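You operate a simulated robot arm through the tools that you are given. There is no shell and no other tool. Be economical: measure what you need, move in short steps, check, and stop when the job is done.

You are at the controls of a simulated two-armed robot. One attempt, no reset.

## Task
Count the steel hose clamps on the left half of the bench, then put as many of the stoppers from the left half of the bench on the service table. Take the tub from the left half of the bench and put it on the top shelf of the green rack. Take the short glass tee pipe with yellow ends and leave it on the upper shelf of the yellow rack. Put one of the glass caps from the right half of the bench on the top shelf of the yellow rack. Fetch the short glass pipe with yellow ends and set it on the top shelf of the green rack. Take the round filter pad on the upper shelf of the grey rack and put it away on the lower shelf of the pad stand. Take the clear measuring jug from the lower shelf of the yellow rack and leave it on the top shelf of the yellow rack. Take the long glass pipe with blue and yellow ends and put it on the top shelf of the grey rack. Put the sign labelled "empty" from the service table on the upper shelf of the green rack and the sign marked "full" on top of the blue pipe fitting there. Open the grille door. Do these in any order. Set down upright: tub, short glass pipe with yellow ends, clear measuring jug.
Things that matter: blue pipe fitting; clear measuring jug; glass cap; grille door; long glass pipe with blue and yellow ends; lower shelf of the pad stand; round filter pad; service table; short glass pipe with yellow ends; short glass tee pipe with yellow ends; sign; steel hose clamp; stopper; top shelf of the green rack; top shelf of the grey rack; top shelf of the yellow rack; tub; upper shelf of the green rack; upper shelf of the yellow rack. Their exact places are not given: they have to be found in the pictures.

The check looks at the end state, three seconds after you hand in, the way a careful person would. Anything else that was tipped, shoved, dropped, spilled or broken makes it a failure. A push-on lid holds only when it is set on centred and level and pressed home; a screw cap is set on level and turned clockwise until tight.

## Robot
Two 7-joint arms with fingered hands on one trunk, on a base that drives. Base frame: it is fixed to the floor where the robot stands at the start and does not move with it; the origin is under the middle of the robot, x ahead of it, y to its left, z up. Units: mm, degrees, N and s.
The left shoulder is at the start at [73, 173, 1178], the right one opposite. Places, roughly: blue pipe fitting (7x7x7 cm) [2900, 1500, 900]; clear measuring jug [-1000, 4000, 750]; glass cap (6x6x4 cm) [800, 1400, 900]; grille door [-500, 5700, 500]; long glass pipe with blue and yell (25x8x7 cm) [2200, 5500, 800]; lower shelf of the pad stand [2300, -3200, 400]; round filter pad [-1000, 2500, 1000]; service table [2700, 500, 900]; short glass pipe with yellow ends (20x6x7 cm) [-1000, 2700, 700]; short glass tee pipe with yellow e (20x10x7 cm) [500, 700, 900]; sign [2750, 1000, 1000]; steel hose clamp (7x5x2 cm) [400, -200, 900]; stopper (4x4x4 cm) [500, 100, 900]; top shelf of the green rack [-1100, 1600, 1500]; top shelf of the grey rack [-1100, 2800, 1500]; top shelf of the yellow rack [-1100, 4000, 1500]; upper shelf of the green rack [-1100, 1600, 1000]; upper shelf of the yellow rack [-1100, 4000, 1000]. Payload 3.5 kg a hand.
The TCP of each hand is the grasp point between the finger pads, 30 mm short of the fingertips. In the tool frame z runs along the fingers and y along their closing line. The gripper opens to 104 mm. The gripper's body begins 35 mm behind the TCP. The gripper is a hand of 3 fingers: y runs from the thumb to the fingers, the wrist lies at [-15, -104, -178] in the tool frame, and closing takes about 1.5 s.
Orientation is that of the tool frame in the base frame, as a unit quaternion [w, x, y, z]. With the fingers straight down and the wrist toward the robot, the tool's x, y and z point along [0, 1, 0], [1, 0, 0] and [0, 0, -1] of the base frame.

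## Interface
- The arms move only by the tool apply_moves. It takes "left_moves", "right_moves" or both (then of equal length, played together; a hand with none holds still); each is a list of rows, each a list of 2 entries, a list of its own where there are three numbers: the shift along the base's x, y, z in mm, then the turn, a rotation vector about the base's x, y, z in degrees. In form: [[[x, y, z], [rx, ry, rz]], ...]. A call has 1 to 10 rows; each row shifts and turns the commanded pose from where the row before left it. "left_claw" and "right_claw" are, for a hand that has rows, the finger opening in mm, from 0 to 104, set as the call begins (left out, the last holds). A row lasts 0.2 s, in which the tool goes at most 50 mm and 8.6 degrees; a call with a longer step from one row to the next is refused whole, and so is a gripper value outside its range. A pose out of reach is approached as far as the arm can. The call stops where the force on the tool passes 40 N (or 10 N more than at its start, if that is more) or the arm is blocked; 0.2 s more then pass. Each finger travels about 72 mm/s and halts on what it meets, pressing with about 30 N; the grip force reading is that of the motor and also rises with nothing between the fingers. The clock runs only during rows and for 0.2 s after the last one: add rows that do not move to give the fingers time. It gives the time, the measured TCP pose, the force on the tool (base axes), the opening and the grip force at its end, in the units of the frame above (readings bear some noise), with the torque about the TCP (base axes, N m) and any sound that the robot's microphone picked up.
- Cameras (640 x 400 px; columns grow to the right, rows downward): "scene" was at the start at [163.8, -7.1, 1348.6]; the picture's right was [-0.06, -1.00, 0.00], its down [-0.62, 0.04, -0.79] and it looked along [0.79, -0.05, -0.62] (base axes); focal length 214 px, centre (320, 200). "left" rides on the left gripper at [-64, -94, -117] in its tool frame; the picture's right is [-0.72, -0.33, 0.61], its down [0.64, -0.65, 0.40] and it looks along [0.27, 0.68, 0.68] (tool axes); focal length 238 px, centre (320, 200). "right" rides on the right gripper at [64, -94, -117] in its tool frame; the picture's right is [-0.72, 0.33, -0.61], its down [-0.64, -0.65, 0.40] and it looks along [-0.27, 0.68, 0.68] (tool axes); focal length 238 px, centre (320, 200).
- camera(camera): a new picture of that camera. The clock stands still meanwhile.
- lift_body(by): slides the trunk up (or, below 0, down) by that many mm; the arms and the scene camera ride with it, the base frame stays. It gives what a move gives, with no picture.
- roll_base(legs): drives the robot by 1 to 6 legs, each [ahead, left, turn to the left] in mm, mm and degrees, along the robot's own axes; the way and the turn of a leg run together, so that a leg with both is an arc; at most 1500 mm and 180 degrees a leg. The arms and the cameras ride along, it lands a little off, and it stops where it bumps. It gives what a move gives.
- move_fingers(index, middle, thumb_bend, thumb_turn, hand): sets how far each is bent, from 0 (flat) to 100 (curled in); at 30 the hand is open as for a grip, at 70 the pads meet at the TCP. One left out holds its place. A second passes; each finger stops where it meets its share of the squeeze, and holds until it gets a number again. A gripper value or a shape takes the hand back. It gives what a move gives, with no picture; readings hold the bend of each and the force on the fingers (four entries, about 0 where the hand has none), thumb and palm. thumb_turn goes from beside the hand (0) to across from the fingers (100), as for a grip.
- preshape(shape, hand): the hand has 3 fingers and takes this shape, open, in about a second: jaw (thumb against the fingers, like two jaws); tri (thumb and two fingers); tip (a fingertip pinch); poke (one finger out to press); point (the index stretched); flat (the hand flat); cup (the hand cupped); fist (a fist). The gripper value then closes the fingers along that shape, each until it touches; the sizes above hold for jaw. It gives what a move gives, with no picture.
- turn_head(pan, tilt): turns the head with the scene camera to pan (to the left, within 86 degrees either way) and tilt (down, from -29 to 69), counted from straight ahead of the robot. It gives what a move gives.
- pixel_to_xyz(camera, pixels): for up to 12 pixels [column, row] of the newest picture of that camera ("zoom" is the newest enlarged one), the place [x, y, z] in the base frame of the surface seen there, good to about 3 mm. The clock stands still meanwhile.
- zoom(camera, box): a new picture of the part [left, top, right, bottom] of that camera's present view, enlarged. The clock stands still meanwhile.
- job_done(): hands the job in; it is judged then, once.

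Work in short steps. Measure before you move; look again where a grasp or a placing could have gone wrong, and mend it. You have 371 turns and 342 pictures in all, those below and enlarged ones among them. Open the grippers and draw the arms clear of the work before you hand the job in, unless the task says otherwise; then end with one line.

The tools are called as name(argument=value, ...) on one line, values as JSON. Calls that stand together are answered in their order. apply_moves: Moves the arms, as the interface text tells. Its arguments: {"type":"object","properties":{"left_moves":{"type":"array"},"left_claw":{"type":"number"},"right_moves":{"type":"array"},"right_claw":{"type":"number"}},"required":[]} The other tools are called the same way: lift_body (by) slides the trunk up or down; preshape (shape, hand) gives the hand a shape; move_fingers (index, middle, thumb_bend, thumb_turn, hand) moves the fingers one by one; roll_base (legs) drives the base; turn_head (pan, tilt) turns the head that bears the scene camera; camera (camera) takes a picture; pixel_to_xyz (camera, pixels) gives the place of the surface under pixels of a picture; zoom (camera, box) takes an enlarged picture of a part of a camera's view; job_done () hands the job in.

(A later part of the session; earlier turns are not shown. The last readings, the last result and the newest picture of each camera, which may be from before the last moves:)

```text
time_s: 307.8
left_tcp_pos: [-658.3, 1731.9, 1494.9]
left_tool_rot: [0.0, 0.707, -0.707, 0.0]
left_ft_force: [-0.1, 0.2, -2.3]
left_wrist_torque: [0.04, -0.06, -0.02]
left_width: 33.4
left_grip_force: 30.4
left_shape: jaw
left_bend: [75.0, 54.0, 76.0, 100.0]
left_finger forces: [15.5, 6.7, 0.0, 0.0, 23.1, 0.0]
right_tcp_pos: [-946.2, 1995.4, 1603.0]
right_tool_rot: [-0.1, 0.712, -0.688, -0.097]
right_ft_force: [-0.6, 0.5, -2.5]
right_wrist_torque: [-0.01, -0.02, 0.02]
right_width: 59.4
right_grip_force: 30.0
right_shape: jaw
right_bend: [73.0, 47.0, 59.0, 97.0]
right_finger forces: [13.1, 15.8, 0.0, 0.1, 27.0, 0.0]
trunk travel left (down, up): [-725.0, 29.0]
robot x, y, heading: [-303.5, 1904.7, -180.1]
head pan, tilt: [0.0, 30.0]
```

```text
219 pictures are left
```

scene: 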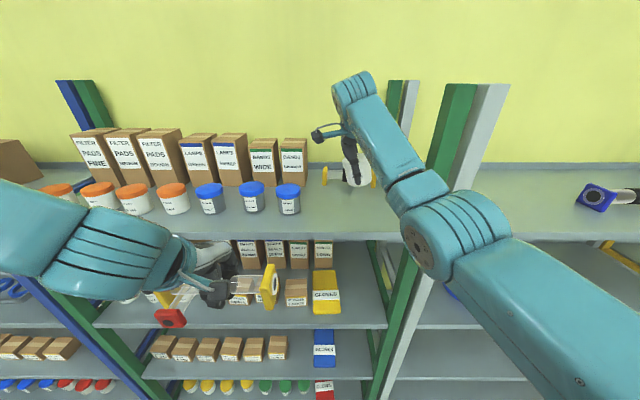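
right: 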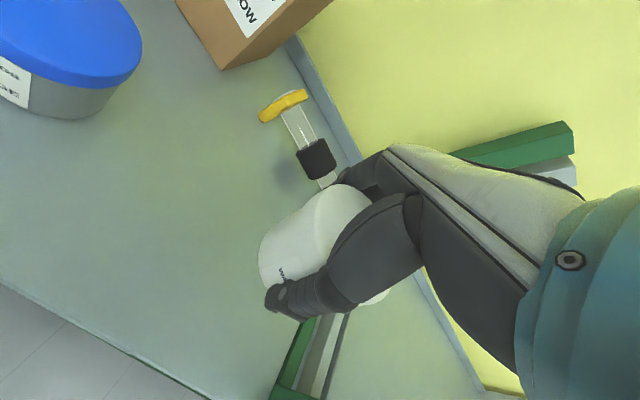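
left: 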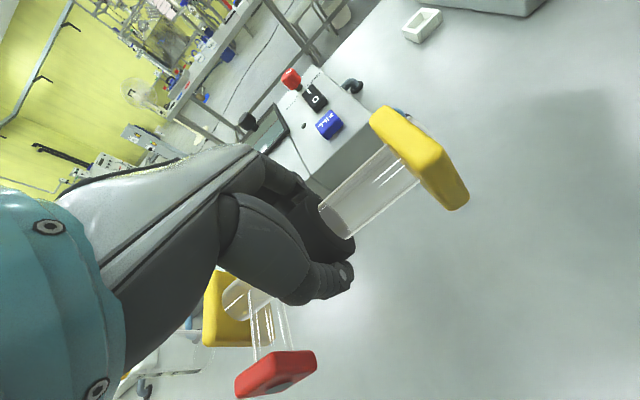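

zoom(camera="scene", box=[300, 110, 420, 220])

pixel_to_xyz(camera="scene", pixels=[[350, 184], [400, 165], [415, 200], [430, 190], [345, 170], [450, 150], [365, 187]])

```text
3.64 times, centred on (360, 165) of scene
```

zoom: 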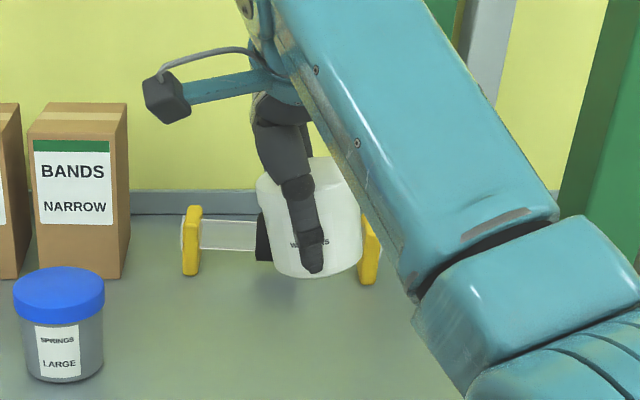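

```text
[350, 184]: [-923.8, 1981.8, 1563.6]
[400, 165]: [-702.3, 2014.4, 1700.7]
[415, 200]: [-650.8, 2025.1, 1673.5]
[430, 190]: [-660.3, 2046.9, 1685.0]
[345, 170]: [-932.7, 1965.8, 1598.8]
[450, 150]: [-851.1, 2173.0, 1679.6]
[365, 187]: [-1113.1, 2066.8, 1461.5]
```

I level it 4° back and lower, slowly at the end.

apply_moves(right_moves=[[[0, 0, -35], [-4, 0, 0]], [[0, 0, -30], [0, 0, 0]], [[0, 0, -10], [0, 0, 0]], [[0, 0, -4], [0, 0, 0]], [[0, 0, -3], [0, 0, 0]], [[0, 0, -3], [0, 0, 0]], [[0, 0, 0], [0, 0, 0]]])

zoom(camera="scene", box=[300, 130, 420, 240])

```text
time_s: 309.4
left_tcp_pos: [-656.7, 1732.3, 1495.9]
left_tool_rot: [0.0, 0.707, -0.707, 0.0]
left_ft_force: [0.6, -0.1, -2.7]
left_wrist_torque: [0.04, -0.01, 0.03]
left_width: 33.6
left_grip_force: 30.0
left_shape: jaw
left_bend: [75.0, 54.0, 76.0, 100.0]
left_finger forces: [15.6, 6.8, 0.0, 0.0, 23.2, 0.0]
right_tcp_pos: [-945.2, 1996.4, 1518.4]
right_tool_rot: [-0.075, 0.716, -0.69, -0.073]
right_ft_force: [-0.4, 0.3, -1.1]
right_wrist_torque: [-0.02, 0.03, -0.01]
right_width: 59.5
right_grip_force: 30.5
right_shape: jaw
right_bend: [73.0, 47.0, 59.0, 97.0]
right_finger forces: [13.1, 15.7, 0.0, 0.1, 26.9, 0.1]
trunk travel left (down, up): [-725.0, 29.0]
robot x, y, heading: [-308.0, 1903.2, -180.1]
head pan, tilt: [0.0, 30.0]
```

```text
3.64 times, centred on (360, 185) of scene
```

zoom: 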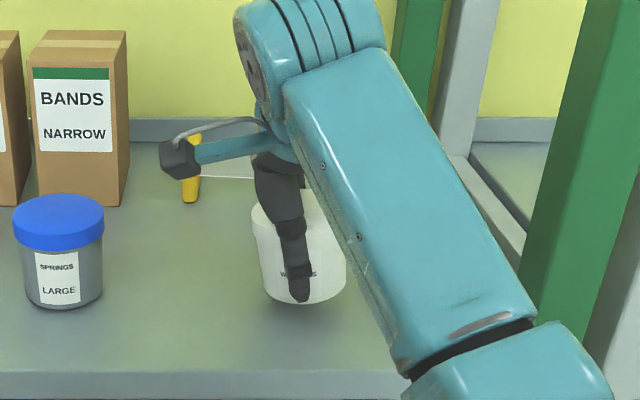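

apply_moves(right_moves=[[[0, 0, -4], [0, 0, 0]], [[0, 0, -3], [0, 0, 0]], [[0, 0, -3], [0, 0, 0]], [[0, 0, -3], [0, 0, 0]], [[0, 0, 0], [0, 0, 0]]])

zoom(camera="scene", box=[300, 130, 420, 240])

```text
time_s: 310.6
left_tcp_pos: [-656.5, 1732.4, 1496.5]
left_tool_rot: [0.0, -0.707, 0.707, 0.0]
left_ft_force: [-0.9, 0.6, -2.8]
left_wrist_torque: [0.02, -0.03, -0.03]
left_width: 33.6
left_grip_force: 30.1
left_shape: jaw
left_bend: [75.0, 54.0, 76.0, 100.0]
left_finger forces: [15.5, 6.6, 0.0, 0.1, 23.1, 0.0]
right_tcp_pos: [-944.9, 1997.2, 1506.2]
right_tool_rot: [-0.074, 0.716, -0.691, -0.073]
right_ft_force: [0.1, 1.2, 1.7]
right_wrist_torque: [-0.04, -0.02, -0.05]
right_width: 59.8
right_grip_force: 30.1
right_shape: jaw
right_bend: [73.0, 47.0, 59.0, 97.0]
right_finger forces: [12.9, 15.9, 0.0, 0.0, 27.0, 0.1]
trunk travel left (down, up): [-725.0, 29.0]
robot x, y, heading: [-308.0, 1905.1, -179.7]
head pan, tilt: [0.0, 30.0]
```

```text
3.64 times, centred on (360, 185) of scene
```

zoom: 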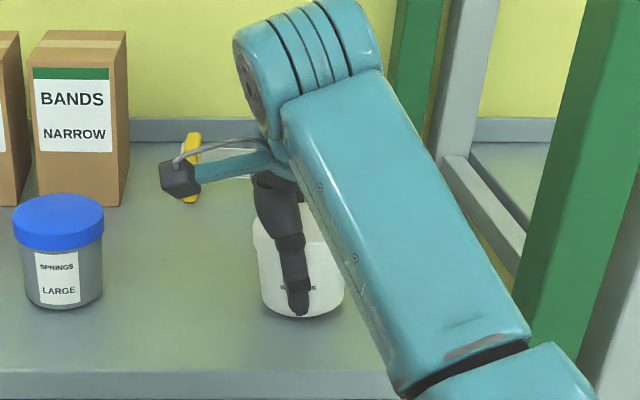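

Contact beginning. 3 mm more, then open wide and rise.

apply_moves(right_moves=[[[0, 0, -3], [0, 0, 0]], [[0, 0, 0], [0, 0, 0]]])

apply_moves(right_moves=[[[0, 0, 0], [0, 0, 0]], [[0, 0, 0], [0, 0, 0]], [[0, 0, 0], [0, 0, 0]], [[0, 0, 0], [0, 0, 0]], [[0, 0, 15], [0, 0, 0]], [[0, 0, 25], [0, 0, 0]], [[0, 0, 35], [0, 0, 0]], [[0, 0, 45], [0, 0, 0]], [[0, 0, 0], [0, 0, 0]]], right_claw=104)

camera(camera="right")

zoom(camera="scene", box=[300, 130, 420, 240])

```text
time_s: 311.2
left_tcp_pos: [-656.5, 1732.3, 1496.9]
left_tool_rot: [-0.001, -0.707, 0.708, -0.001]
left_ft_force: [-0.1, 0.3, -2.6]
left_wrist_torque: [0.04, 0.01, 0.02]
left_width: 33.6
left_grip_force: 29.4
left_shape: jaw
left_bend: [75.0, 54.0, 76.0, 100.0]
left_finger forces: [15.6, 6.7, 0.0, 0.0, 23.1, 0.0]
right_tcp_pos: [-944.4, 1996.0, 1505.7]
right_tool_rot: [-0.074, 0.715, -0.691, -0.073]
right_ft_force: [-0.3, 2.1, 6.1]
right_wrist_torque: [-0.1, 0.06, -0.02]
right_width: 59.5
right_grip_force: 29.9
right_shape: jaw
right_bend: [73.0, 47.0, 59.0, 98.0]
right_finger forces: [13.2, 16.4, 0.0, 0.1, 26.6, 0.1]
trunk travel left (down, up): [-725.0, 29.0]
robot x, y, heading: [-308.5, 1903.6, -179.6]
head pan, tilt: [0.0, 30.0]
```

```text
time_s: 313.2
left_tcp_pos: [-657.2, 1732.4, 1496.5]
left_tool_rot: [0.0, 0.707, -0.707, 0.001]
left_ft_force: [0.1, 0.7, -2.6]
left_wrist_torque: [0.06, 0.0, -0.01]
left_width: 33.5
left_grip_force: 29.7
left_shape: jaw
left_bend: [75.0, 54.0, 76.0, 100.0]
left_finger forces: [15.5, 6.7, 0.0, 0.1, 23.1, 0.0]
right_tcp_pos: [-944.5, 1996.1, 1622.9]
right_tool_rot: [-0.075, 0.716, -0.69, -0.073]
right_ft_force: [-0.6, 0.4, -0.5]
right_wrist_torque: [-0.01, 0.0, -0.04]
right_width: 103.7
right_grip_force: 0.2
right_shape: jaw
right_bend: [30.0, 30.0, 30.0, 98.0]
right_finger forces: [0.0, 0.1, 0.0, 0.1, 0.1, 0.0]
trunk travel left (down, up): [-725.0, 29.0]
robot x, y, heading: [-307.5, 1901.0, -179.9]
head pan, tilt: [0.0, 30.0]
```

```text
215 pictures are left
```

right: 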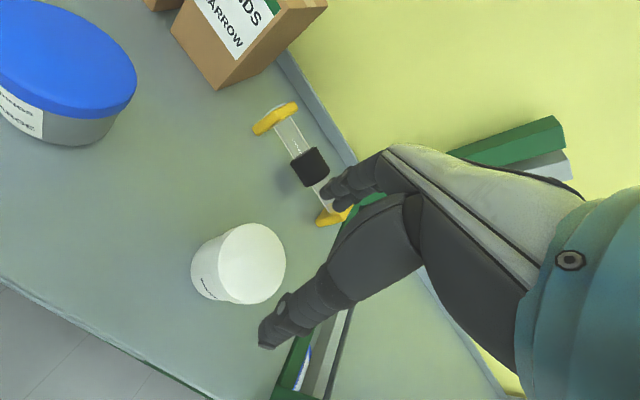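

```text
3.64 times, centred on (360, 185) of scene
```

zoom: 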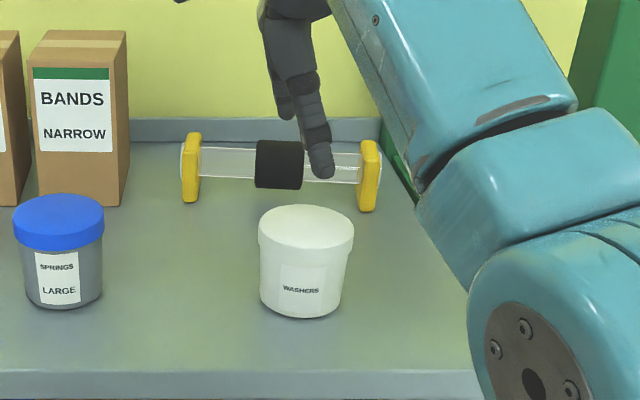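

The tub stands upright with its lid. Now the tee (left hand) to the yellow upper shelf: back off, tuck the right hand, drive along and lower.

roll_base(legs=[[-300, 0, 0]])

apply_moves(right_moves=[[[45, 0, 0], [-4, 0, 0]], [[45, 0, 0], [-8, 0, 0]], [[45, 10, 0], [0, 0, 0]], [[45, 20, 0], [0, 0, 0]], [[45, 20, 0], [0, 0, 0]], [[45, 20, 0], [0, 0, 0]], [[0, 0, 0], [0, 0, 0]]])

roll_base(legs=[[0, -1400, 0], [0, -670, 0]])

lift_body(by=-380)

camera(camera="scene")

```text
time_s: 315.2
left_tcp_pos: [-359.4, 1731.9, 1494.6]
left_tool_rot: [0.001, -0.706, 0.708, -0.001]
left_ft_force: [-0.4, 0.0, -2.9]
left_wrist_torque: [0.02, -0.01, 0.0]
left_width: 33.7
left_grip_force: 30.0
left_shape: jaw
left_bend: [75.0, 54.0, 76.0, 100.0]
left_finger forces: [15.5, 6.8, 0.1, 0.1, 23.0, 0.0]
right_tcp_pos: [-646.7, 1996.4, 1622.1]
right_tool_rot: [-0.075, 0.715, -0.691, -0.072]
right_ft_force: [-0.1, 0.5, 0.5]
right_wrist_torque: [0.01, 0.0, 0.03]
right_width: 103.5
right_grip_force: 0.0
right_shape: jaw
right_bend: [30.0, 30.0, 30.0, 98.0]
right_finger forces: [0.0, 0.1, 0.1, 0.0, 0.0, 0.0]
trunk travel left (down, up): [-725.0, 29.0]
robot x, y, heading: [-9.3, 1901.5, -179.9]
head pan, tilt: [0.0, 30.0]
```

```text
time_s: 316.8
left_tcp_pos: [-357.8, 1732.9, 1494.8]
left_tool_rot: [0.0, -0.707, 0.707, 0.0]
left_ft_force: [-0.2, 0.5, -2.2]
left_wrist_torque: [0.04, 0.01, 0.01]
left_width: 33.6
left_grip_force: 30.0
left_shape: jaw
left_bend: [75.0, 54.0, 76.0, 100.0]
left_finger forces: [15.5, 6.6, 0.1, 0.1, 23.2, 0.0]
right_tcp_pos: [-533.6, 2063.2, 1558.1]
right_tool_rot: [0.0, 0.719, -0.695, 0.0]
right_ft_force: [0.5, -0.7, 0.2]
right_wrist_torque: [-0.01, 0.02, 0.03]
right_width: 103.8
right_grip_force: 0.0
right_shape: jaw
right_bend: [30.0, 30.0, 30.0, 98.0]
right_finger forces: [0.1, 0.1, 0.1, 0.1, 0.0, 0.0]
right hand out of reach, approached as far as the arm can: row 3, 4, 5, 6
trunk travel left (down, up): [-725.0, 29.0]
robot x, y, heading: [-7.3, 1903.4, -179.7]
head pan, tilt: [0.0, 30.0]
```

```text
time_s: 327.1
left_tcp_pos: [-359.4, 3798.7, 1495.5]
left_tool_rot: [0.001, 0.708, -0.707, 0.0]
left_ft_force: [0.4, -1.0, -2.9]
left_wrist_torque: [0.04, 0.01, -0.01]
left_width: 33.5
left_grip_force: 30.3
left_shape: jaw
left_bend: [75.0, 54.0, 76.0, 100.0]
left_finger forces: [15.4, 6.6, 0.1, 0.0, 23.0, 0.0]
right_tcp_pos: [-535.3, 4128.0, 1559.4]
right_tool_rot: [0.0, 0.72, -0.694, -0.001]
right_ft_force: [0.0, -0.1, -0.5]
right_wrist_torque: [0.03, 0.02, 0.0]
right_width: 103.8
right_grip_force: 0.1
right_shape: jaw
right_bend: [30.0, 30.0, 30.0, 98.0]
right_finger forces: [0.0, 0.0, 0.1, 0.1, 0.0, 0.0]
trunk travel left (down, up): [-725.0, 29.0]
robot x, y, heading: [-9.0, 3969.2, -179.7]
head pan, tilt: [0.0, 30.0]
```

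```text
time_s: 330.8
left_tcp_pos: [-378.1, 3800.3, 1086.0]
left_tool_rot: [-0.031, 0.708, -0.705, 0.033]
left_ft_force: [0.5, 0.5, -2.0]
left_wrist_torque: [0.0, -0.01, 0.01]
left_width: 33.5
left_grip_force: 30.2
left_shape: jaw
left_bend: [75.0, 54.0, 76.0, 100.0]
left_finger forces: [15.6, 6.7, 0.0, 0.0, 22.9, 0.1]
right_tcp_pos: [-559.1, 4130.1, 1132.9]
right_tool_rot: [-0.03, 0.719, -0.694, 0.03]
right_ft_force: [0.6, -0.7, 0.2]
right_wrist_torque: [0.01, -0.06, 0.02]
right_width: 103.8
right_grip_force: 0.0
right_shape: jaw
right_bend: [30.0, 30.0, 30.0, 98.0]
right_finger forces: [0.0, 0.0, 0.1, 0.0, 0.0, 0.1]
trunk travel left (down, up): [-345.0, 409.0]
robot x, y, heading: [-11.2, 3970.9, -179.8]
head pan, tilt: [0.0, 30.0]
```

```text
213 pictures are left
```

scene: 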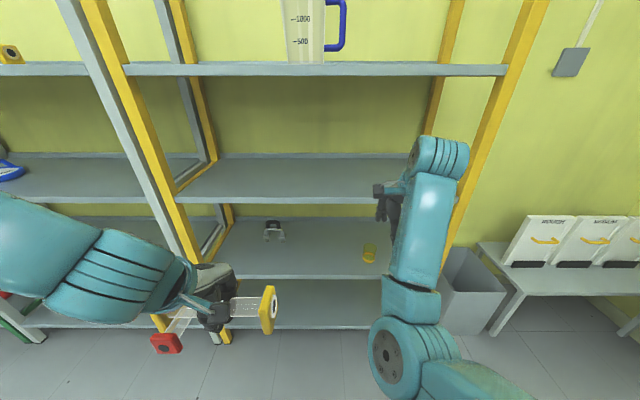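

I tuck the right hand out and back, then extend the left toward the shelf at a safe height.

apply_moves(right_moves=[[[0, 40, 0], [0, 0, 0]], [[0, 40, 0], [0, 0, 0]], [[0, 40, 0], [0, 0, 0]], [[40, 0, 0], [0, 0, 0]], [[40, 0, 0], [0, 0, 0]], [[40, 0, 0], [0, 0, 0]], [[40, 0, 0], [0, 0, 0]]], left_moves=[[[-20, 0, 10], [0, 5, 0]], [[-40, 0, 10], [0, 0, 0]], [[-40, 0, 10], [0, 0, 0]], [[-40, 0, 10], [0, 0, 0]], [[-40, 0, 0], [0, 0, 0]], [[-40, 0, 0], [0, 0, 0]], [[0, 0, 0], [0, 0, 0]]])

camera(camera="scene")

```text
time_s: 332.4
left_tcp_pos: [-598.6, 3798.3, 1125.9]
left_tool_rot: [0.0, 0.708, -0.706, 0.001]
left_ft_force: [-0.1, -0.7, -2.0]
left_wrist_torque: [0.02, -0.01, -0.01]
left_width: 32.8
left_grip_force: 29.6
left_shape: jaw
left_bend: [75.0, 54.0, 77.0, 100.0]
left_finger forces: [15.5, 6.4, 0.2, 0.0, 23.3, 0.1]
right_tcp_pos: [-494.6, 4284.0, 1083.9]
right_tool_rot: [-0.03, 0.72, -0.693, 0.029]
right_ft_force: [0.3, 0.4, 0.3]
right_wrist_torque: [0.0, 0.01, -0.03]
right_width: 103.9
right_grip_force: 0.1
right_shape: jaw
right_bend: [30.0, 30.0, 30.0, 98.0]
right_finger forces: [0.0, 0.1, 0.1, 0.0, 0.1, 0.0]
right hand out of reach, approached as far as the arm can: row 4, 5, 6, 7
trunk travel left (down, up): [-345.0, 409.0]
robot x, y, heading: [-7.3, 3970.8, -179.8]
head pan, tilt: [0.0, 30.0]
```

```text
212 pictures are left
```

scene: 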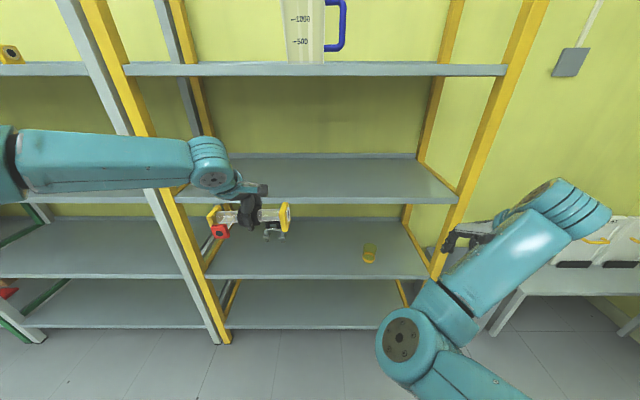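

pixel_to_xyz(camera="scene", pixels=[[20, 150], [100, 150], [190, 150], [210, 145], [580, 190], [540, 230], [460, 240], [150, 100], [220, 232], [285, 215]])

```text
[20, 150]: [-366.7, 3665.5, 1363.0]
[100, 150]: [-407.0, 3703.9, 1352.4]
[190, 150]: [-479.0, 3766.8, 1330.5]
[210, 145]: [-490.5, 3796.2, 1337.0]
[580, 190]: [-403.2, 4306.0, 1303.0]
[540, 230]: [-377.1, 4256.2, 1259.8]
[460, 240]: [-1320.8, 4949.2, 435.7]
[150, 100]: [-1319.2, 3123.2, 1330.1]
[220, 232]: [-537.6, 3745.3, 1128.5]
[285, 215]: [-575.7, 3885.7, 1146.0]
```

Clear below the top shelf. Forward 365 mm.

roll_base(legs=[[365, 0, 0]])

camera(camera="scene")

camera(camera="left")

```text
time_s: 334.7
left_tcp_pos: [-965.5, 3796.4, 1125.4]
left_tool_rot: [-0.002, 0.708, -0.706, 0.001]
left_ft_force: [-0.7, 0.2, -3.1]
left_wrist_torque: [0.04, -0.03, -0.01]
left_width: 33.2
left_grip_force: 29.6
left_shape: jaw
left_bend: [75.0, 54.0, 77.0, 100.0]
left_finger forces: [15.4, 6.4, 0.1, 0.1, 23.0, 0.1]
right_tcp_pos: [-864.3, 4282.9, 1084.4]
right_tool_rot: [-0.03, 0.72, -0.693, 0.029]
right_ft_force: [0.1, -0.7, -0.7]
right_wrist_torque: [0.0, 0.0, 0.02]
right_width: 103.6
right_grip_force: 0.0
right_shape: jaw
right_bend: [30.0, 30.0, 30.0, 98.0]
right_finger forces: [0.0, 0.0, 0.1, 0.0, 0.1, 0.1]
trunk travel left (down, up): [-345.0, 409.0]
robot x, y, heading: [-372.5, 3973.6, -179.7]
head pan, tilt: [0.0, 30.0]
```

```text
211 pictures are left
```

scene: 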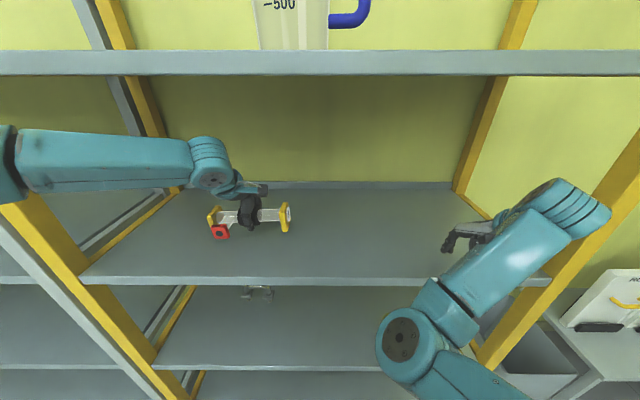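

```text
210 pictures are left
```

left: 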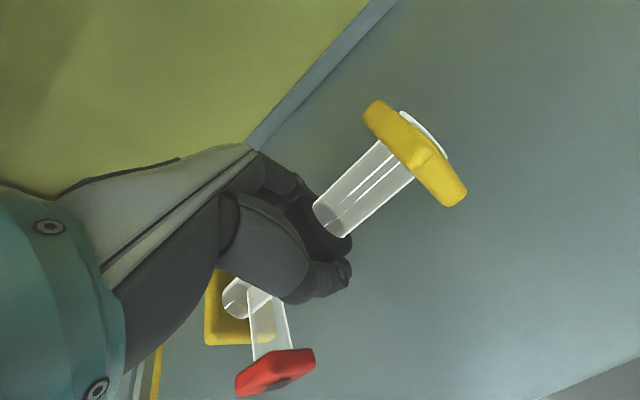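

I lower it to the shelf.

apply_moves(left_moves=[[[0, 0, -25], [0, 0, 0]], [[0, 0, -15], [0, 0, 0]], [[0, 0, -5], [0, 0, 0]], [[0, 0, -3], [0, 0, 0]], [[0, 0, -3], [0, 0, 0]], [[0, 0, -2], [0, 0, 0]], [[0, 0, 0], [0, 0, 0]]])

camera(camera="left")

```text
time_s: 336.3
left_tcp_pos: [-965.2, 3796.0, 1073.6]
left_tool_rot: [0.0, 0.708, -0.706, 0.001]
left_ft_force: [-1.0, -0.9, 7.5]
left_wrist_torque: [0.03, -0.01, 0.04]
left_width: 33.5
left_grip_force: 29.2
left_shape: jaw
left_bend: [75.0, 55.0, 78.0, 100.0]
left_finger forces: [14.9, 4.6, 0.0, 0.0, 19.6, 0.1]
right_tcp_pos: [-862.6, 4281.8, 1084.6]
right_tool_rot: [-0.03, 0.72, -0.693, 0.03]
right_ft_force: [-0.1, -1.1, 0.4]
right_wrist_torque: [-0.01, 0.0, -0.01]
right_width: 104.1
right_grip_force: 0.0
right_shape: jaw
right_bend: [30.0, 30.0, 30.0, 98.0]
right_finger forces: [0.0, 0.0, 0.0, 0.1, 0.0, 0.0]
trunk travel left (down, up): [-345.0, 409.0]
robot x, y, heading: [-377.1, 3969.7, -179.8]
head pan, tilt: [0.0, 30.0]
```

```text
209 pictures are left
```

left: 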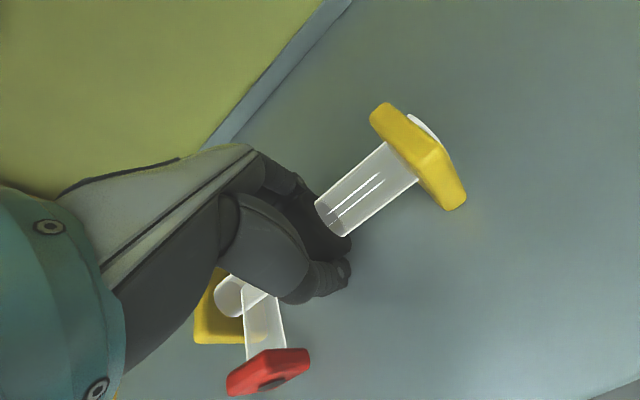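

Resting on the shelf. I open to 75 and rise 70 mm only (shelf above), then roll back.

apply_moves(left_moves=[[[0, 0, 0], [0, 0, 0]], [[0, 0, 0], [0, 0, 0]], [[0, 0, 0], [0, 0, 0]], [[0, 0, 0], [0, 0, 0]], [[0, 0, 15], [0, 0, 0]], [[0, 0, 25], [0, 0, 0]], [[0, 0, 30], [0, 0, 0]], [[0, 0, 0], [0, 0, 0]]], left_claw=78)

camera(camera="left")

roll_base(legs=[[-370, 0, 0]])

camera(camera="scene")

```text
time_s: 338.1
left_tcp_pos: [-965.9, 3798.2, 1143.2]
left_tool_rot: [-0.002, 0.708, -0.706, 0.003]
left_ft_force: [0.4, 1.0, 0.3]
left_wrist_torque: [0.03, 0.02, 0.0]
left_width: 77.7
left_grip_force: 0.0
left_shape: jaw
left_bend: [27.0, 36.0, 54.0, 99.0]
left_finger forces: [0.0, 0.0, 0.0, 0.1, 0.1, 0.0]
right_tcp_pos: [-863.7, 4281.6, 1083.2]
right_tool_rot: [-0.03, 0.721, -0.692, 0.029]
right_ft_force: [0.0, -0.3, 0.2]
right_wrist_torque: [0.0, -0.02, -0.01]
right_width: 103.7
right_grip_force: 0.0
right_shape: jaw
right_bend: [30.0, 30.0, 30.0, 98.0]
right_finger forces: [0.0, 0.1, 0.0, 0.1, 0.0, 0.0]
trunk travel left (down, up): [-345.0, 409.0]
robot x, y, heading: [-374.3, 3971.2, -179.7]
head pan, tilt: [0.0, 30.0]
```

```text
208 pictures are left
```

left: 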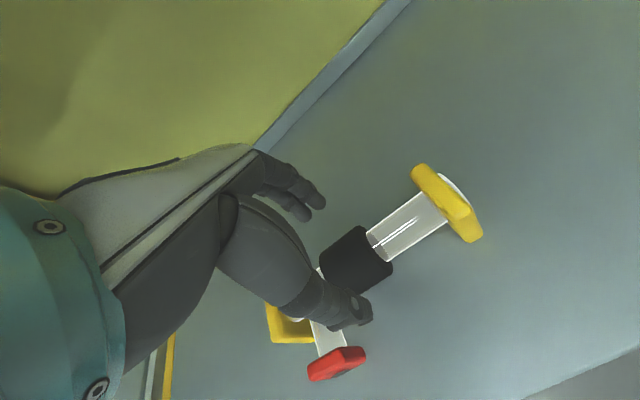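

```text
time_s: 340.5
left_tcp_pos: [-594.4, 3799.1, 1143.7]
left_tool_rot: [0.0, 0.708, -0.706, 0.002]
left_ft_force: [-0.3, 1.1, 0.3]
left_wrist_torque: [-0.01, 0.0, 0.0]
left_width: 77.5
left_grip_force: 0.2
left_shape: jaw
left_bend: [27.0, 36.0, 54.0, 99.0]
left_finger forces: [0.0, 0.0, 0.0, 0.0, 0.1, 0.0]
right_tcp_pos: [-492.4, 4283.2, 1084.2]
right_tool_rot: [-0.03, 0.719, -0.694, 0.03]
right_ft_force: [0.3, 0.0, 0.0]
right_wrist_torque: [0.02, -0.01, -0.03]
right_width: 103.7
right_grip_force: 0.1
right_shape: jaw
right_bend: [30.0, 30.0, 30.0, 98.0]
right_finger forces: [0.0, 0.0, 0.0, 0.0, 0.1, 0.0]
trunk travel left (down, up): [-345.0, 409.0]
robot x, y, heading: [-6.4, 3971.9, -179.8]
head pan, tilt: [0.0, 30.0]
```

```text
207 pictures are left
```

scene: 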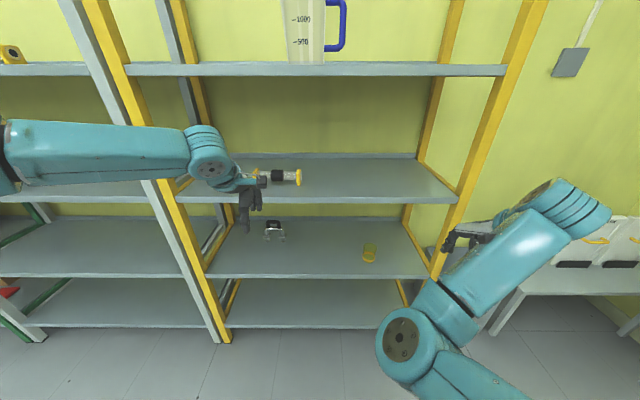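

Tee is in place. For the glass cap I need the far side of the bench; I back to open floor, turn to face -y and check the way.

roll_base(legs=[[-700, 0, 0], [0, 0, 90]])

turn_head(pan=20, tilt=20)

camera(camera="scene")

```text
time_s: 348.1
left_tcp_pos: [874.3, 3391.8, 1143.5]
left_tool_rot: [-0.002, 1.0, 0.011, 0.002]
left_ft_force: [0.0, -0.1, -0.7]
left_wrist_torque: [0.01, 0.02, 0.03]
left_width: 77.8
left_grip_force: 0.2
left_shape: jaw
left_bend: [27.0, 36.0, 54.0, 99.0]
left_finger forces: [0.0, 0.0, 0.0, 0.0, 0.0, 0.1]
right_tcp_pos: [389.0, 3485.7, 1085.9]
right_tool_rot: [-0.043, 0.999, 0.029, -0.002]
right_ft_force: [-1.0, 0.3, 0.4]
right_wrist_torque: [0.01, 0.03, 0.01]
right_width: 103.5
right_grip_force: 0.0
right_shape: jaw
right_bend: [30.0, 30.0, 30.0, 98.0]
right_finger forces: [0.1, 0.0, 0.0, 0.1, 0.1, 0.0]
trunk travel left (down, up): [-345.0, 409.0]
robot x, y, heading: [690.5, 3977.8, -88.8]
head pan, tilt: [0.0, 30.0]
```

```text
time_s: 349.0
left_tcp_pos: [874.3, 3393.1, 1143.0]
left_tool_rot: [-0.003, 1.0, 0.01, 0.001]
left_ft_force: [-0.3, 0.7, -0.5]
left_wrist_torque: [-0.02, -0.02, 0.01]
left_width: 77.9
left_grip_force: 0.1
left_shape: jaw
left_bend: [27.0, 36.0, 54.0, 99.0]
left_finger forces: [0.0, 0.1, 0.0, 0.0, 0.0, 0.1]
right_tcp_pos: [387.5, 3485.7, 1084.5]
right_tool_rot: [-0.042, 0.999, 0.027, -0.001]
right_ft_force: [0.6, 0.1, 1.0]
right_wrist_torque: [0.0, 0.02, -0.01]
right_width: 103.7
right_grip_force: 0.0
right_shape: jaw
right_bend: [30.0, 30.0, 30.0, 98.0]
right_finger forces: [0.0, 0.0, 0.1, 0.0, 0.0, 0.0]
trunk travel left (down, up): [-345.0, 409.0]
robot x, y, heading: [689.7, 3977.9, -88.8]
head pan, tilt: [20.0, 20.0]
```

```text
206 pictures are left
```

scene: 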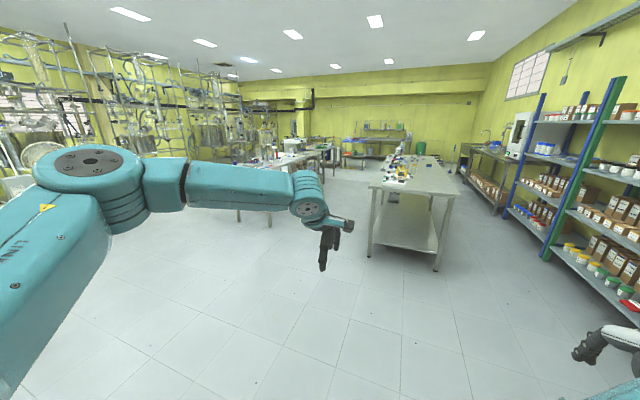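

The way is clear, and the caps (x≈800–880, y≈1460) can be reached from the bench's end. I drive there with the left hand ahead.

roll_base(legs=[[1400, 0, -1.2], [420, 20, 0]])

turn_head(pan=10, tilt=45)

camera(camera="scene")

camera(camera="left")

```text
time_s: 358.1
left_tcp_pos: [905.1, 1580.1, 1142.4]
left_tool_rot: [-0.002, 1.0, 0.002, 0.002]
left_ft_force: [0.1, -0.1, 0.1]
left_wrist_torque: [0.02, 0.01, 0.01]
left_width: 77.7
left_grip_force: 0.2
left_shape: jaw
left_bend: [27.0, 36.0, 54.0, 99.0]
left_finger forces: [0.1, 0.0, 0.1, 0.1, 0.1, 0.0]
right_tcp_pos: [421.3, 1682.2, 1083.3]
right_tool_rot: [-0.042, 0.999, 0.02, -0.001]
right_ft_force: [0.1, 0.8, 0.4]
right_wrist_torque: [0.03, 0.0, -0.03]
right_width: 103.6
right_grip_force: 0.1
right_shape: jaw
right_bend: [30.0, 30.0, 30.0, 98.0]
right_finger forces: [0.1, 0.0, 0.1, 0.0, 0.0, 0.0]
trunk travel left (down, up): [-345.0, 409.0]
robot x, y, heading: [732.0, 2165.4, -89.7]
head pan, tilt: [20.0, 20.0]
```

```text
time_s: 359.0
left_tcp_pos: [905.5, 1580.0, 1143.7]
left_tool_rot: [-0.003, 1.0, 0.002, 0.001]
left_ft_force: [-0.3, -0.4, -0.2]
left_wrist_torque: [0.03, -0.01, -0.01]
left_width: 77.8
left_grip_force: 0.0
left_shape: jaw
left_bend: [27.0, 36.0, 54.0, 99.0]
left_finger forces: [0.0, 0.1, 0.0, 0.0, 0.1, 0.1]
right_tcp_pos: [421.7, 1684.8, 1085.0]
right_tool_rot: [-0.041, 0.999, 0.019, 0.0]
right_ft_force: [-0.1, -0.6, 0.2]
right_wrist_torque: [0.02, 0.01, -0.01]
right_width: 103.9
right_grip_force: 0.0
right_shape: jaw
right_bend: [30.0, 30.0, 30.0, 98.0]
right_finger forces: [0.0, 0.1, 0.1, 0.0, 0.0, 0.0]
trunk travel left (down, up): [-345.0, 409.0]
robot x, y, heading: [735.1, 2169.5, -89.7]
head pan, tilt: [10.0, 45.0]
```

```text
205 pictures are left
```

scene: 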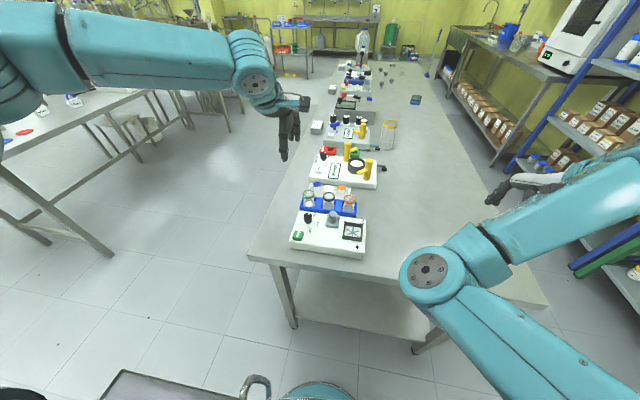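

```text
204 pictures are left
```

left: 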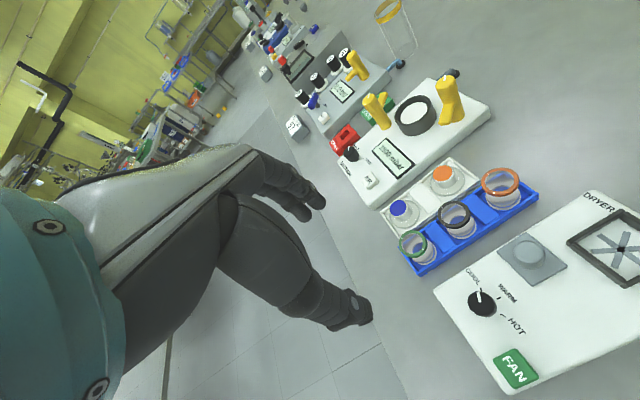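

zoom(camera="left", box=[370, 130, 550, 280])

pixel_to_xyz(camera="left", pixels=[[400, 208], [444, 174], [415, 205], [460, 180], [430, 240], [450, 215], [500, 185], [392, 215], [430, 195], [385, 260]])

```text
2.67 times, centred on (460, 205) of left
```

zoom: 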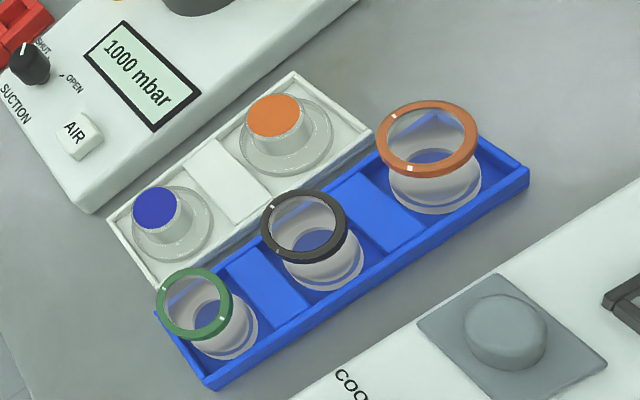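

```text
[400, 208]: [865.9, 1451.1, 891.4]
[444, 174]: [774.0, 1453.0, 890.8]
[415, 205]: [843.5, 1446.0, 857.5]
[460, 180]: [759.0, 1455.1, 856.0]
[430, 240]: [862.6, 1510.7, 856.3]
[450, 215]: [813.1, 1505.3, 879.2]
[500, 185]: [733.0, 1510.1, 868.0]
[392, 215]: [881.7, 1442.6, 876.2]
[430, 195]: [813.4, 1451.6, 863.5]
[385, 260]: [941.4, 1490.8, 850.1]
```

Blue cap's knob top is at (866, 1451, 891), jars stand close at y≈1510. I turn the left hand 90° so the jaws close along x, and go above it.

apply_moves(left_moves=[[[-4, -13, 0], [0, 0, -8.5]], [[-4, -13, 0], [0, 0, -8.5]], [[-4, -13, 0], [0, 0, -8.5]], [[-4, -13, 0], [0, 0, -8.5]], [[-4, -13, 0], [0, 0, -8.5]], [[-4, -13, 0], [0, 0, -8.5]], [[-4, -13, 0], [0, 0, -8.5]], [[-4, -13, 0], [0, 0, -8.5]], [[-4, -13, 0], [0, 0, -8.5]], [[-4, -13, 0], [0, 0, -8.5]]], left_claw=60)

apply_moves(left_moves=[[[0, 0, 0], [0, 0, -5]], [[0, 0, -40], [0, 0, 0]], [[0, 0, -40], [0, 0, 0]], [[0, 0, -40], [0, 0, 0]], [[0, 0, -30], [0, 0, 0]], [[0, 0, 0], [0, 0, 0]]])

camera(camera="left")

camera(camera="scene")

```text
time_s: 361.2
left_tcp_pos: [928.5, 1598.9, 1143.3]
left_tool_rot: [0.0, 0.738, -0.675, 0.003]
left_ft_force: [0.2, -0.9, 0.3]
left_wrist_torque: [0.0, 0.02, -0.01]
left_width: 60.6
left_grip_force: 0.0
left_shape: jaw
left_bend: [74.0, 41.0, 66.0, 100.0]
left_finger forces: [0.1, 0.0, 0.0, 0.0, 0.1, 0.0]
left hand out of reach, approached as far as the arm can: row 3, 4, 5, 6, 7, 8, 9, 10
right_tcp_pos: [421.8, 1683.0, 1083.7]
right_tool_rot: [-0.042, 0.999, 0.018, -0.001]
right_ft_force: [-1.3, 0.2, 0.9]
right_wrist_torque: [0.01, -0.02, -0.03]
right_width: 103.8
right_grip_force: 0.1
right_shape: jaw
right_bend: [30.0, 30.0, 30.0, 98.0]
right_finger forces: [0.0, 0.0, 0.1, 0.0, 0.0, 0.0]
trunk travel left (down, up): [-345.0, 409.0]
robot x, y, heading: [731.3, 2169.4, -89.5]
head pan, tilt: [10.0, 45.0]
```

```text
time_s: 362.6
left_tcp_pos: [941.8, 1638.9, 1004.5]
left_tool_rot: [0.0, 0.709, -0.705, 0.002]
left_ft_force: [-0.2, 0.0, 0.5]
left_wrist_torque: [0.03, 0.02, 0.02]
left_width: 60.5
left_grip_force: 0.1
left_shape: jaw
left_bend: [74.0, 41.0, 66.0, 100.0]
left_finger forces: [0.0, 0.1, 0.0, 0.0, 0.1, 0.0]
left hand out of reach, approached as far as the arm can: row 1, 3, 4, 5
right_tcp_pos: [421.1, 1683.0, 1084.1]
right_tool_rot: [-0.042, 0.999, 0.019, 0.0]
right_ft_force: [0.1, 0.4, -0.4]
right_wrist_torque: [-0.01, -0.01, 0.01]
right_width: 103.8
right_grip_force: 0.0
right_shape: jaw
right_bend: [30.0, 30.0, 30.0, 98.0]
right_finger forces: [0.0, 0.0, 0.0, 0.0, 0.1, 0.1]
trunk travel left (down, up): [-345.0, 409.0]
robot x, y, heading: [730.3, 2170.7, -89.7]
head pan, tilt: [10.0, 45.0]
```

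```text
202 pictures are left
```

left: 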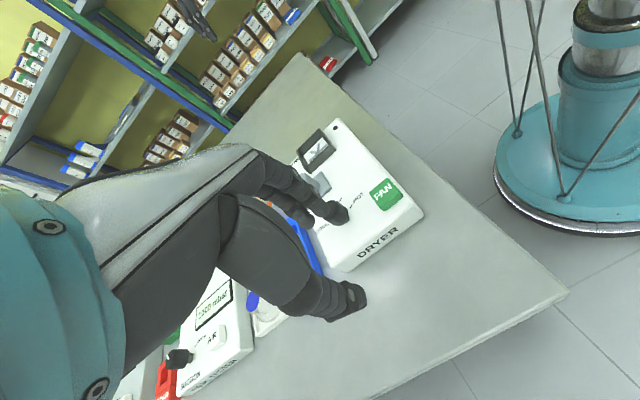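

```text
201 pictures are left
```

scene: 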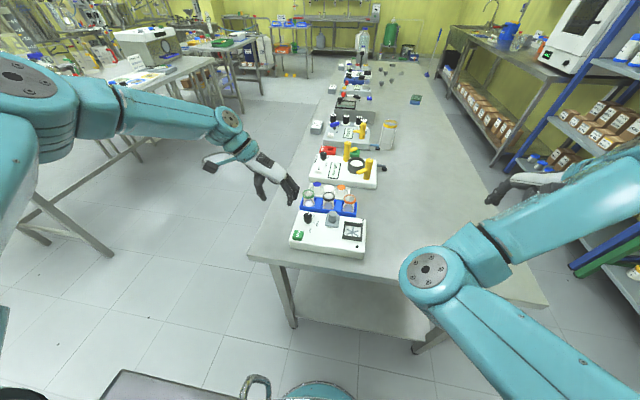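

Too far to reach there. I raise the hand a bit and roll the base 140 mm closer.

apply_moves(left_moves=[[[0, 30, 45], [0, 0, 0]], [[0, 30, 45], [0, 0, 0]], [[0, 0, 0], [0, 0, 0]]])

roll_base(legs=[[140, 0, 0]])

camera(camera="left")

```text
refused: row 1 steps farther than a row can; nothing moved
```

```text
time_s: 363.9
left_tcp_pos: [943.0, 1500.0, 1003.5]
left_tool_rot: [-0.001, 0.709, -0.705, 0.001]
left_ft_force: [0.0, 0.9, 0.1]
left_wrist_torque: [0.02, 0.04, 0.0]
left_width: 60.5
left_grip_force: 0.0
left_shape: jaw
left_bend: [74.0, 41.0, 66.0, 100.0]
left_finger forces: [0.0, 0.0, 0.0, 0.1, 0.1, 0.0]
right_tcp_pos: [422.9, 1544.2, 1084.6]
right_tool_rot: [-0.043, 0.999, 0.019, 0.0]
right_ft_force: [-0.1, 0.3, 0.0]
right_wrist_torque: [0.01, -0.04, 0.03]
right_width: 104.1
right_grip_force: 0.2
right_shape: jaw
right_bend: [30.0, 30.0, 30.0, 98.0]
right_finger forces: [0.1, 0.1, 0.0, 0.0, 0.0, 0.0]
trunk travel left (down, up): [-345.0, 409.0]
robot x, y, heading: [733.4, 2030.5, -89.4]
head pan, tilt: [10.0, 45.0]
```

```text
200 pictures are left
```

left: 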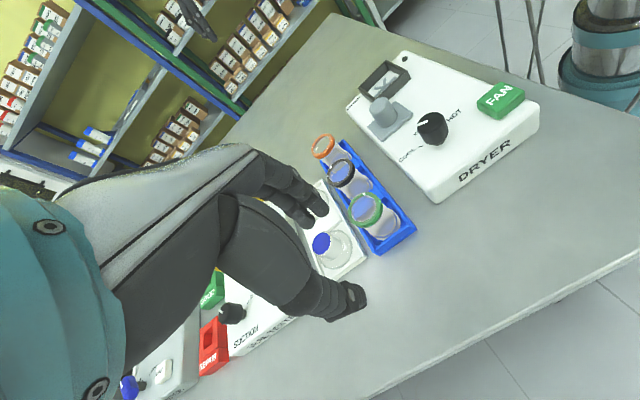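

apply_moves(left_moves=[[[0, 0, 0], [0, 0, 0]], [[0, 0, 0], [0, 0, 0]], [[0, 0, 0], [0, 0, 0]]])

pixel_to_xyz(camera="left", pixels=[[322, 243], [340, 245], [366, 195], [347, 165], [330, 150], [395, 215]])

```text
time_s: 364.7
left_tcp_pos: [944.1, 1500.1, 1005.4]
left_tool_rot: [0.001, 0.709, -0.705, 0.002]
left_ft_force: [0.3, -0.1, -0.5]
left_wrist_torque: [-0.01, 0.01, 0.01]
left_width: 60.4
left_grip_force: 0.0
left_shape: jaw
left_bend: [74.0, 41.0, 66.0, 100.0]
left_finger forces: [0.1, 0.0, 0.0, 0.0, 0.1, 0.0]
right_tcp_pos: [422.3, 1544.7, 1084.8]
right_tool_rot: [-0.041, 0.999, 0.019, 0.0]
right_ft_force: [0.3, 0.3, 0.1]
right_wrist_torque: [-0.02, 0.01, -0.01]
right_width: 103.7
right_grip_force: 0.0
right_shape: jaw
right_bend: [30.0, 30.0, 30.0, 98.0]
right_finger forces: [0.0, 0.0, 0.1, 0.0, 0.1, 0.1]
trunk travel left (down, up): [-345.0, 409.0]
robot x, y, heading: [733.0, 2032.1, -89.7]
head pan, tilt: [10.0, 45.0]
```

```text
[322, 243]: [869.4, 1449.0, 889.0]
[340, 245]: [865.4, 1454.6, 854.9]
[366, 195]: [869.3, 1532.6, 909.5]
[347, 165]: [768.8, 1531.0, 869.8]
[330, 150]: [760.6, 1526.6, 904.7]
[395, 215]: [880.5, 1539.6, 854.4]
```

apply_moves(left_moves=[[[-38, -25, 0], [0, 0, 0]], [[-38, -25, 0], [0, 0, 0]], [[0, 0, -30], [0, 0, 0]], [[0, 0, -15], [0, 0, 0]], [[0, 0, 0], [0, 0, 0]]])

camera(camera="left")

zoom(camera="scene", box=[220, 130, 400, 260])

```text
time_s: 365.9
left_tcp_pos: [905.2, 1521.9, 996.9]
left_tool_rot: [0.001, 0.71, -0.704, 0.003]
left_ft_force: [0.6, 0.4, -0.6]
left_wrist_torque: [0.03, -0.02, 0.02]
left_width: 60.5
left_grip_force: 0.0
left_shape: jaw
left_bend: [74.0, 41.0, 66.0, 100.0]
left_finger forces: [0.0, 0.0, 0.1, 0.1, 0.1, 0.0]
left hand out of reach, approached as far as the arm can: row 1, 2, 3, 4
right_tcp_pos: [422.5, 1545.0, 1084.0]
right_tool_rot: [-0.042, 0.999, 0.019, -0.001]
right_ft_force: [0.5, -0.1, -0.1]
right_wrist_torque: [-0.02, 0.02, 0.0]
right_width: 103.5
right_grip_force: 0.1
right_shape: jaw
right_bend: [30.0, 30.0, 30.0, 98.0]
right_finger forces: [0.1, 0.0, 0.1, 0.0, 0.0, 0.1]
trunk travel left (down, up): [-345.0, 409.0]
robot x, y, heading: [731.0, 2033.8, -89.7]
head pan, tilt: [10.0, 45.0]
```

```text
199 pictures are left
```

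left: 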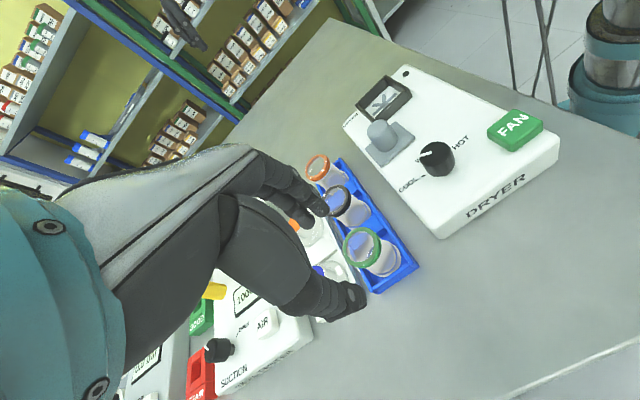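

```text
3.08 times, centred on (310, 195) of scene
```

zoom: 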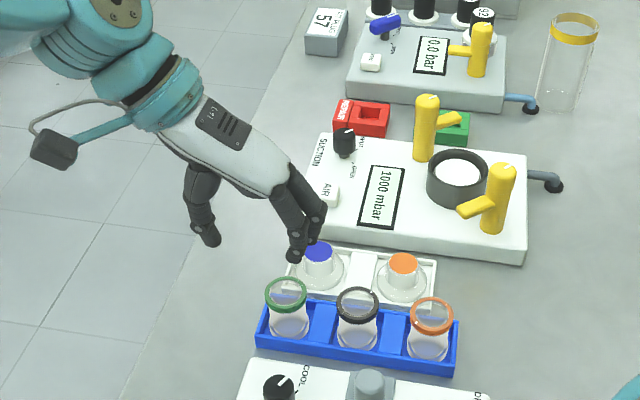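

The wrist is at its limit. I turn the hand back 45° and try again; at 45° the thumb still clears the jars.

apply_moves(left_moves=[[[0, 0, 10], [0, 0, 8]], [[0, 0, 10], [0, 0, 8]], [[0, 0, 0], [0, 0, 8]], [[0, 0, 0], [0, 0, 8]], [[0, 0, 0], [0, 0, 8]], [[0, 0, 0], [0, 0, 5]], [[0, 0, 0], [0, 0, 0]]], left_claw=52)

camera(camera="left")

```text
time_s: 367.5
left_tcp_pos: [905.4, 1523.1, 1016.6]
left_tool_rot: [-0.001, 0.925, -0.38, 0.002]
left_ft_force: [-0.1, 0.1, 0.4]
left_wrist_torque: [0.0, -0.01, -0.03]
left_width: 52.5
left_grip_force: 0.1
left_shape: jaw
left_bend: [74.0, 44.0, 69.0, 100.0]
left_finger forces: [0.1, 0.0, 0.1, 0.0, 0.0, 0.1]
right_tcp_pos: [422.3, 1545.4, 1084.3]
right_tool_rot: [-0.042, 0.999, 0.019, 0.0]
right_ft_force: [0.4, -0.2, 0.7]
right_wrist_torque: [0.02, 0.02, -0.04]
right_width: 103.8
right_grip_force: 0.1
right_shape: jaw
right_bend: [30.0, 30.0, 30.0, 98.0]
right_finger forces: [0.0, 0.1, 0.0, 0.0, 0.1, 0.0]
trunk travel left (down, up): [-345.0, 409.0]
robot x, y, heading: [734.0, 2029.6, -89.6]
head pan, tilt: [10.0, 45.0]
```

```text
197 pictures are left
```

left: 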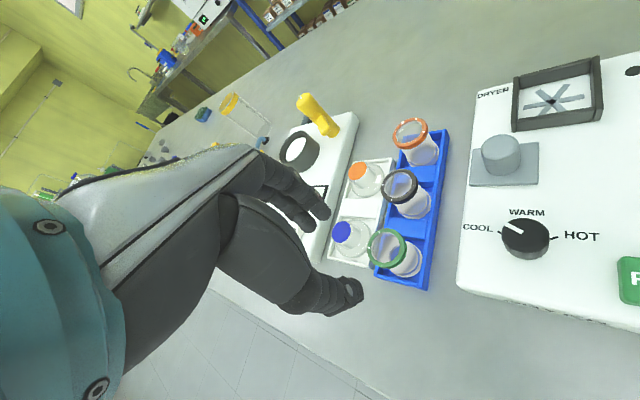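

Now I move above the blue knob (868, 1450) and partly down.

apply_moves(left_moves=[[[-19, -36, 0], [0, 0, 0]], [[-18, -37, 0], [0, 0, 0]], [[0, 0, -30], [0, 0, 0]], [[0, 0, -26], [0, 0, 0]], [[0, 0, 0], [0, 0, 0]]])

camera(camera="left")

zoom(camera="scene", box=[240, 150, 380, 260])

```text
time_s: 368.7
left_tcp_pos: [891.3, 1477.5, 980.3]
left_tool_rot: [-0.001, 0.925, -0.38, 0.002]
left_ft_force: [0.2, 0.1, -0.2]
left_wrist_torque: [0.01, 0.01, -0.03]
left_width: 52.6
left_grip_force: 0.0
left_shape: jaw
left_bend: [74.0, 44.0, 69.0, 100.0]
left_finger forces: [0.0, 0.0, 0.1, 0.0, 0.1, 0.0]
left hand out of reach, approached as far as the arm can: row 2, 3, 4
right_tcp_pos: [421.9, 1543.5, 1083.9]
right_tool_rot: [-0.042, 0.999, 0.019, 0.0]
right_ft_force: [-1.2, 0.0, 0.0]
right_wrist_torque: [0.01, 0.0, 0.0]
right_width: 103.9
right_grip_force: 0.1
right_shape: jaw
right_bend: [30.0, 30.0, 30.0, 98.0]
right_finger forces: [0.0, 0.0, 0.0, 0.1, 0.0, 0.0]
trunk travel left (down, up): [-345.0, 409.0]
robot x, y, heading: [734.3, 2030.1, -89.8]
head pan, tilt: [10.0, 45.0]
```

```text
196 pictures are left
```

left: 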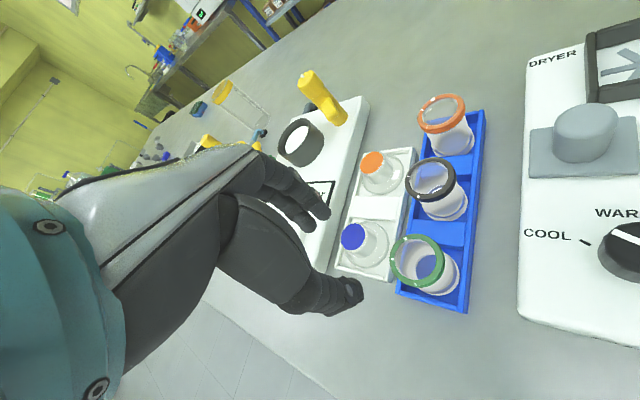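

```text
3.64 times, centred on (310, 205) of scene
```

zoom: 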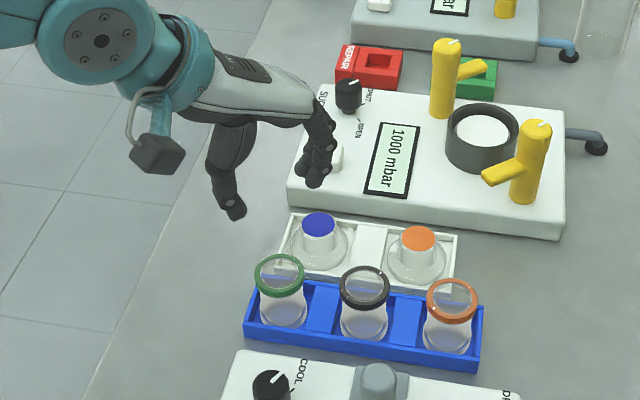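

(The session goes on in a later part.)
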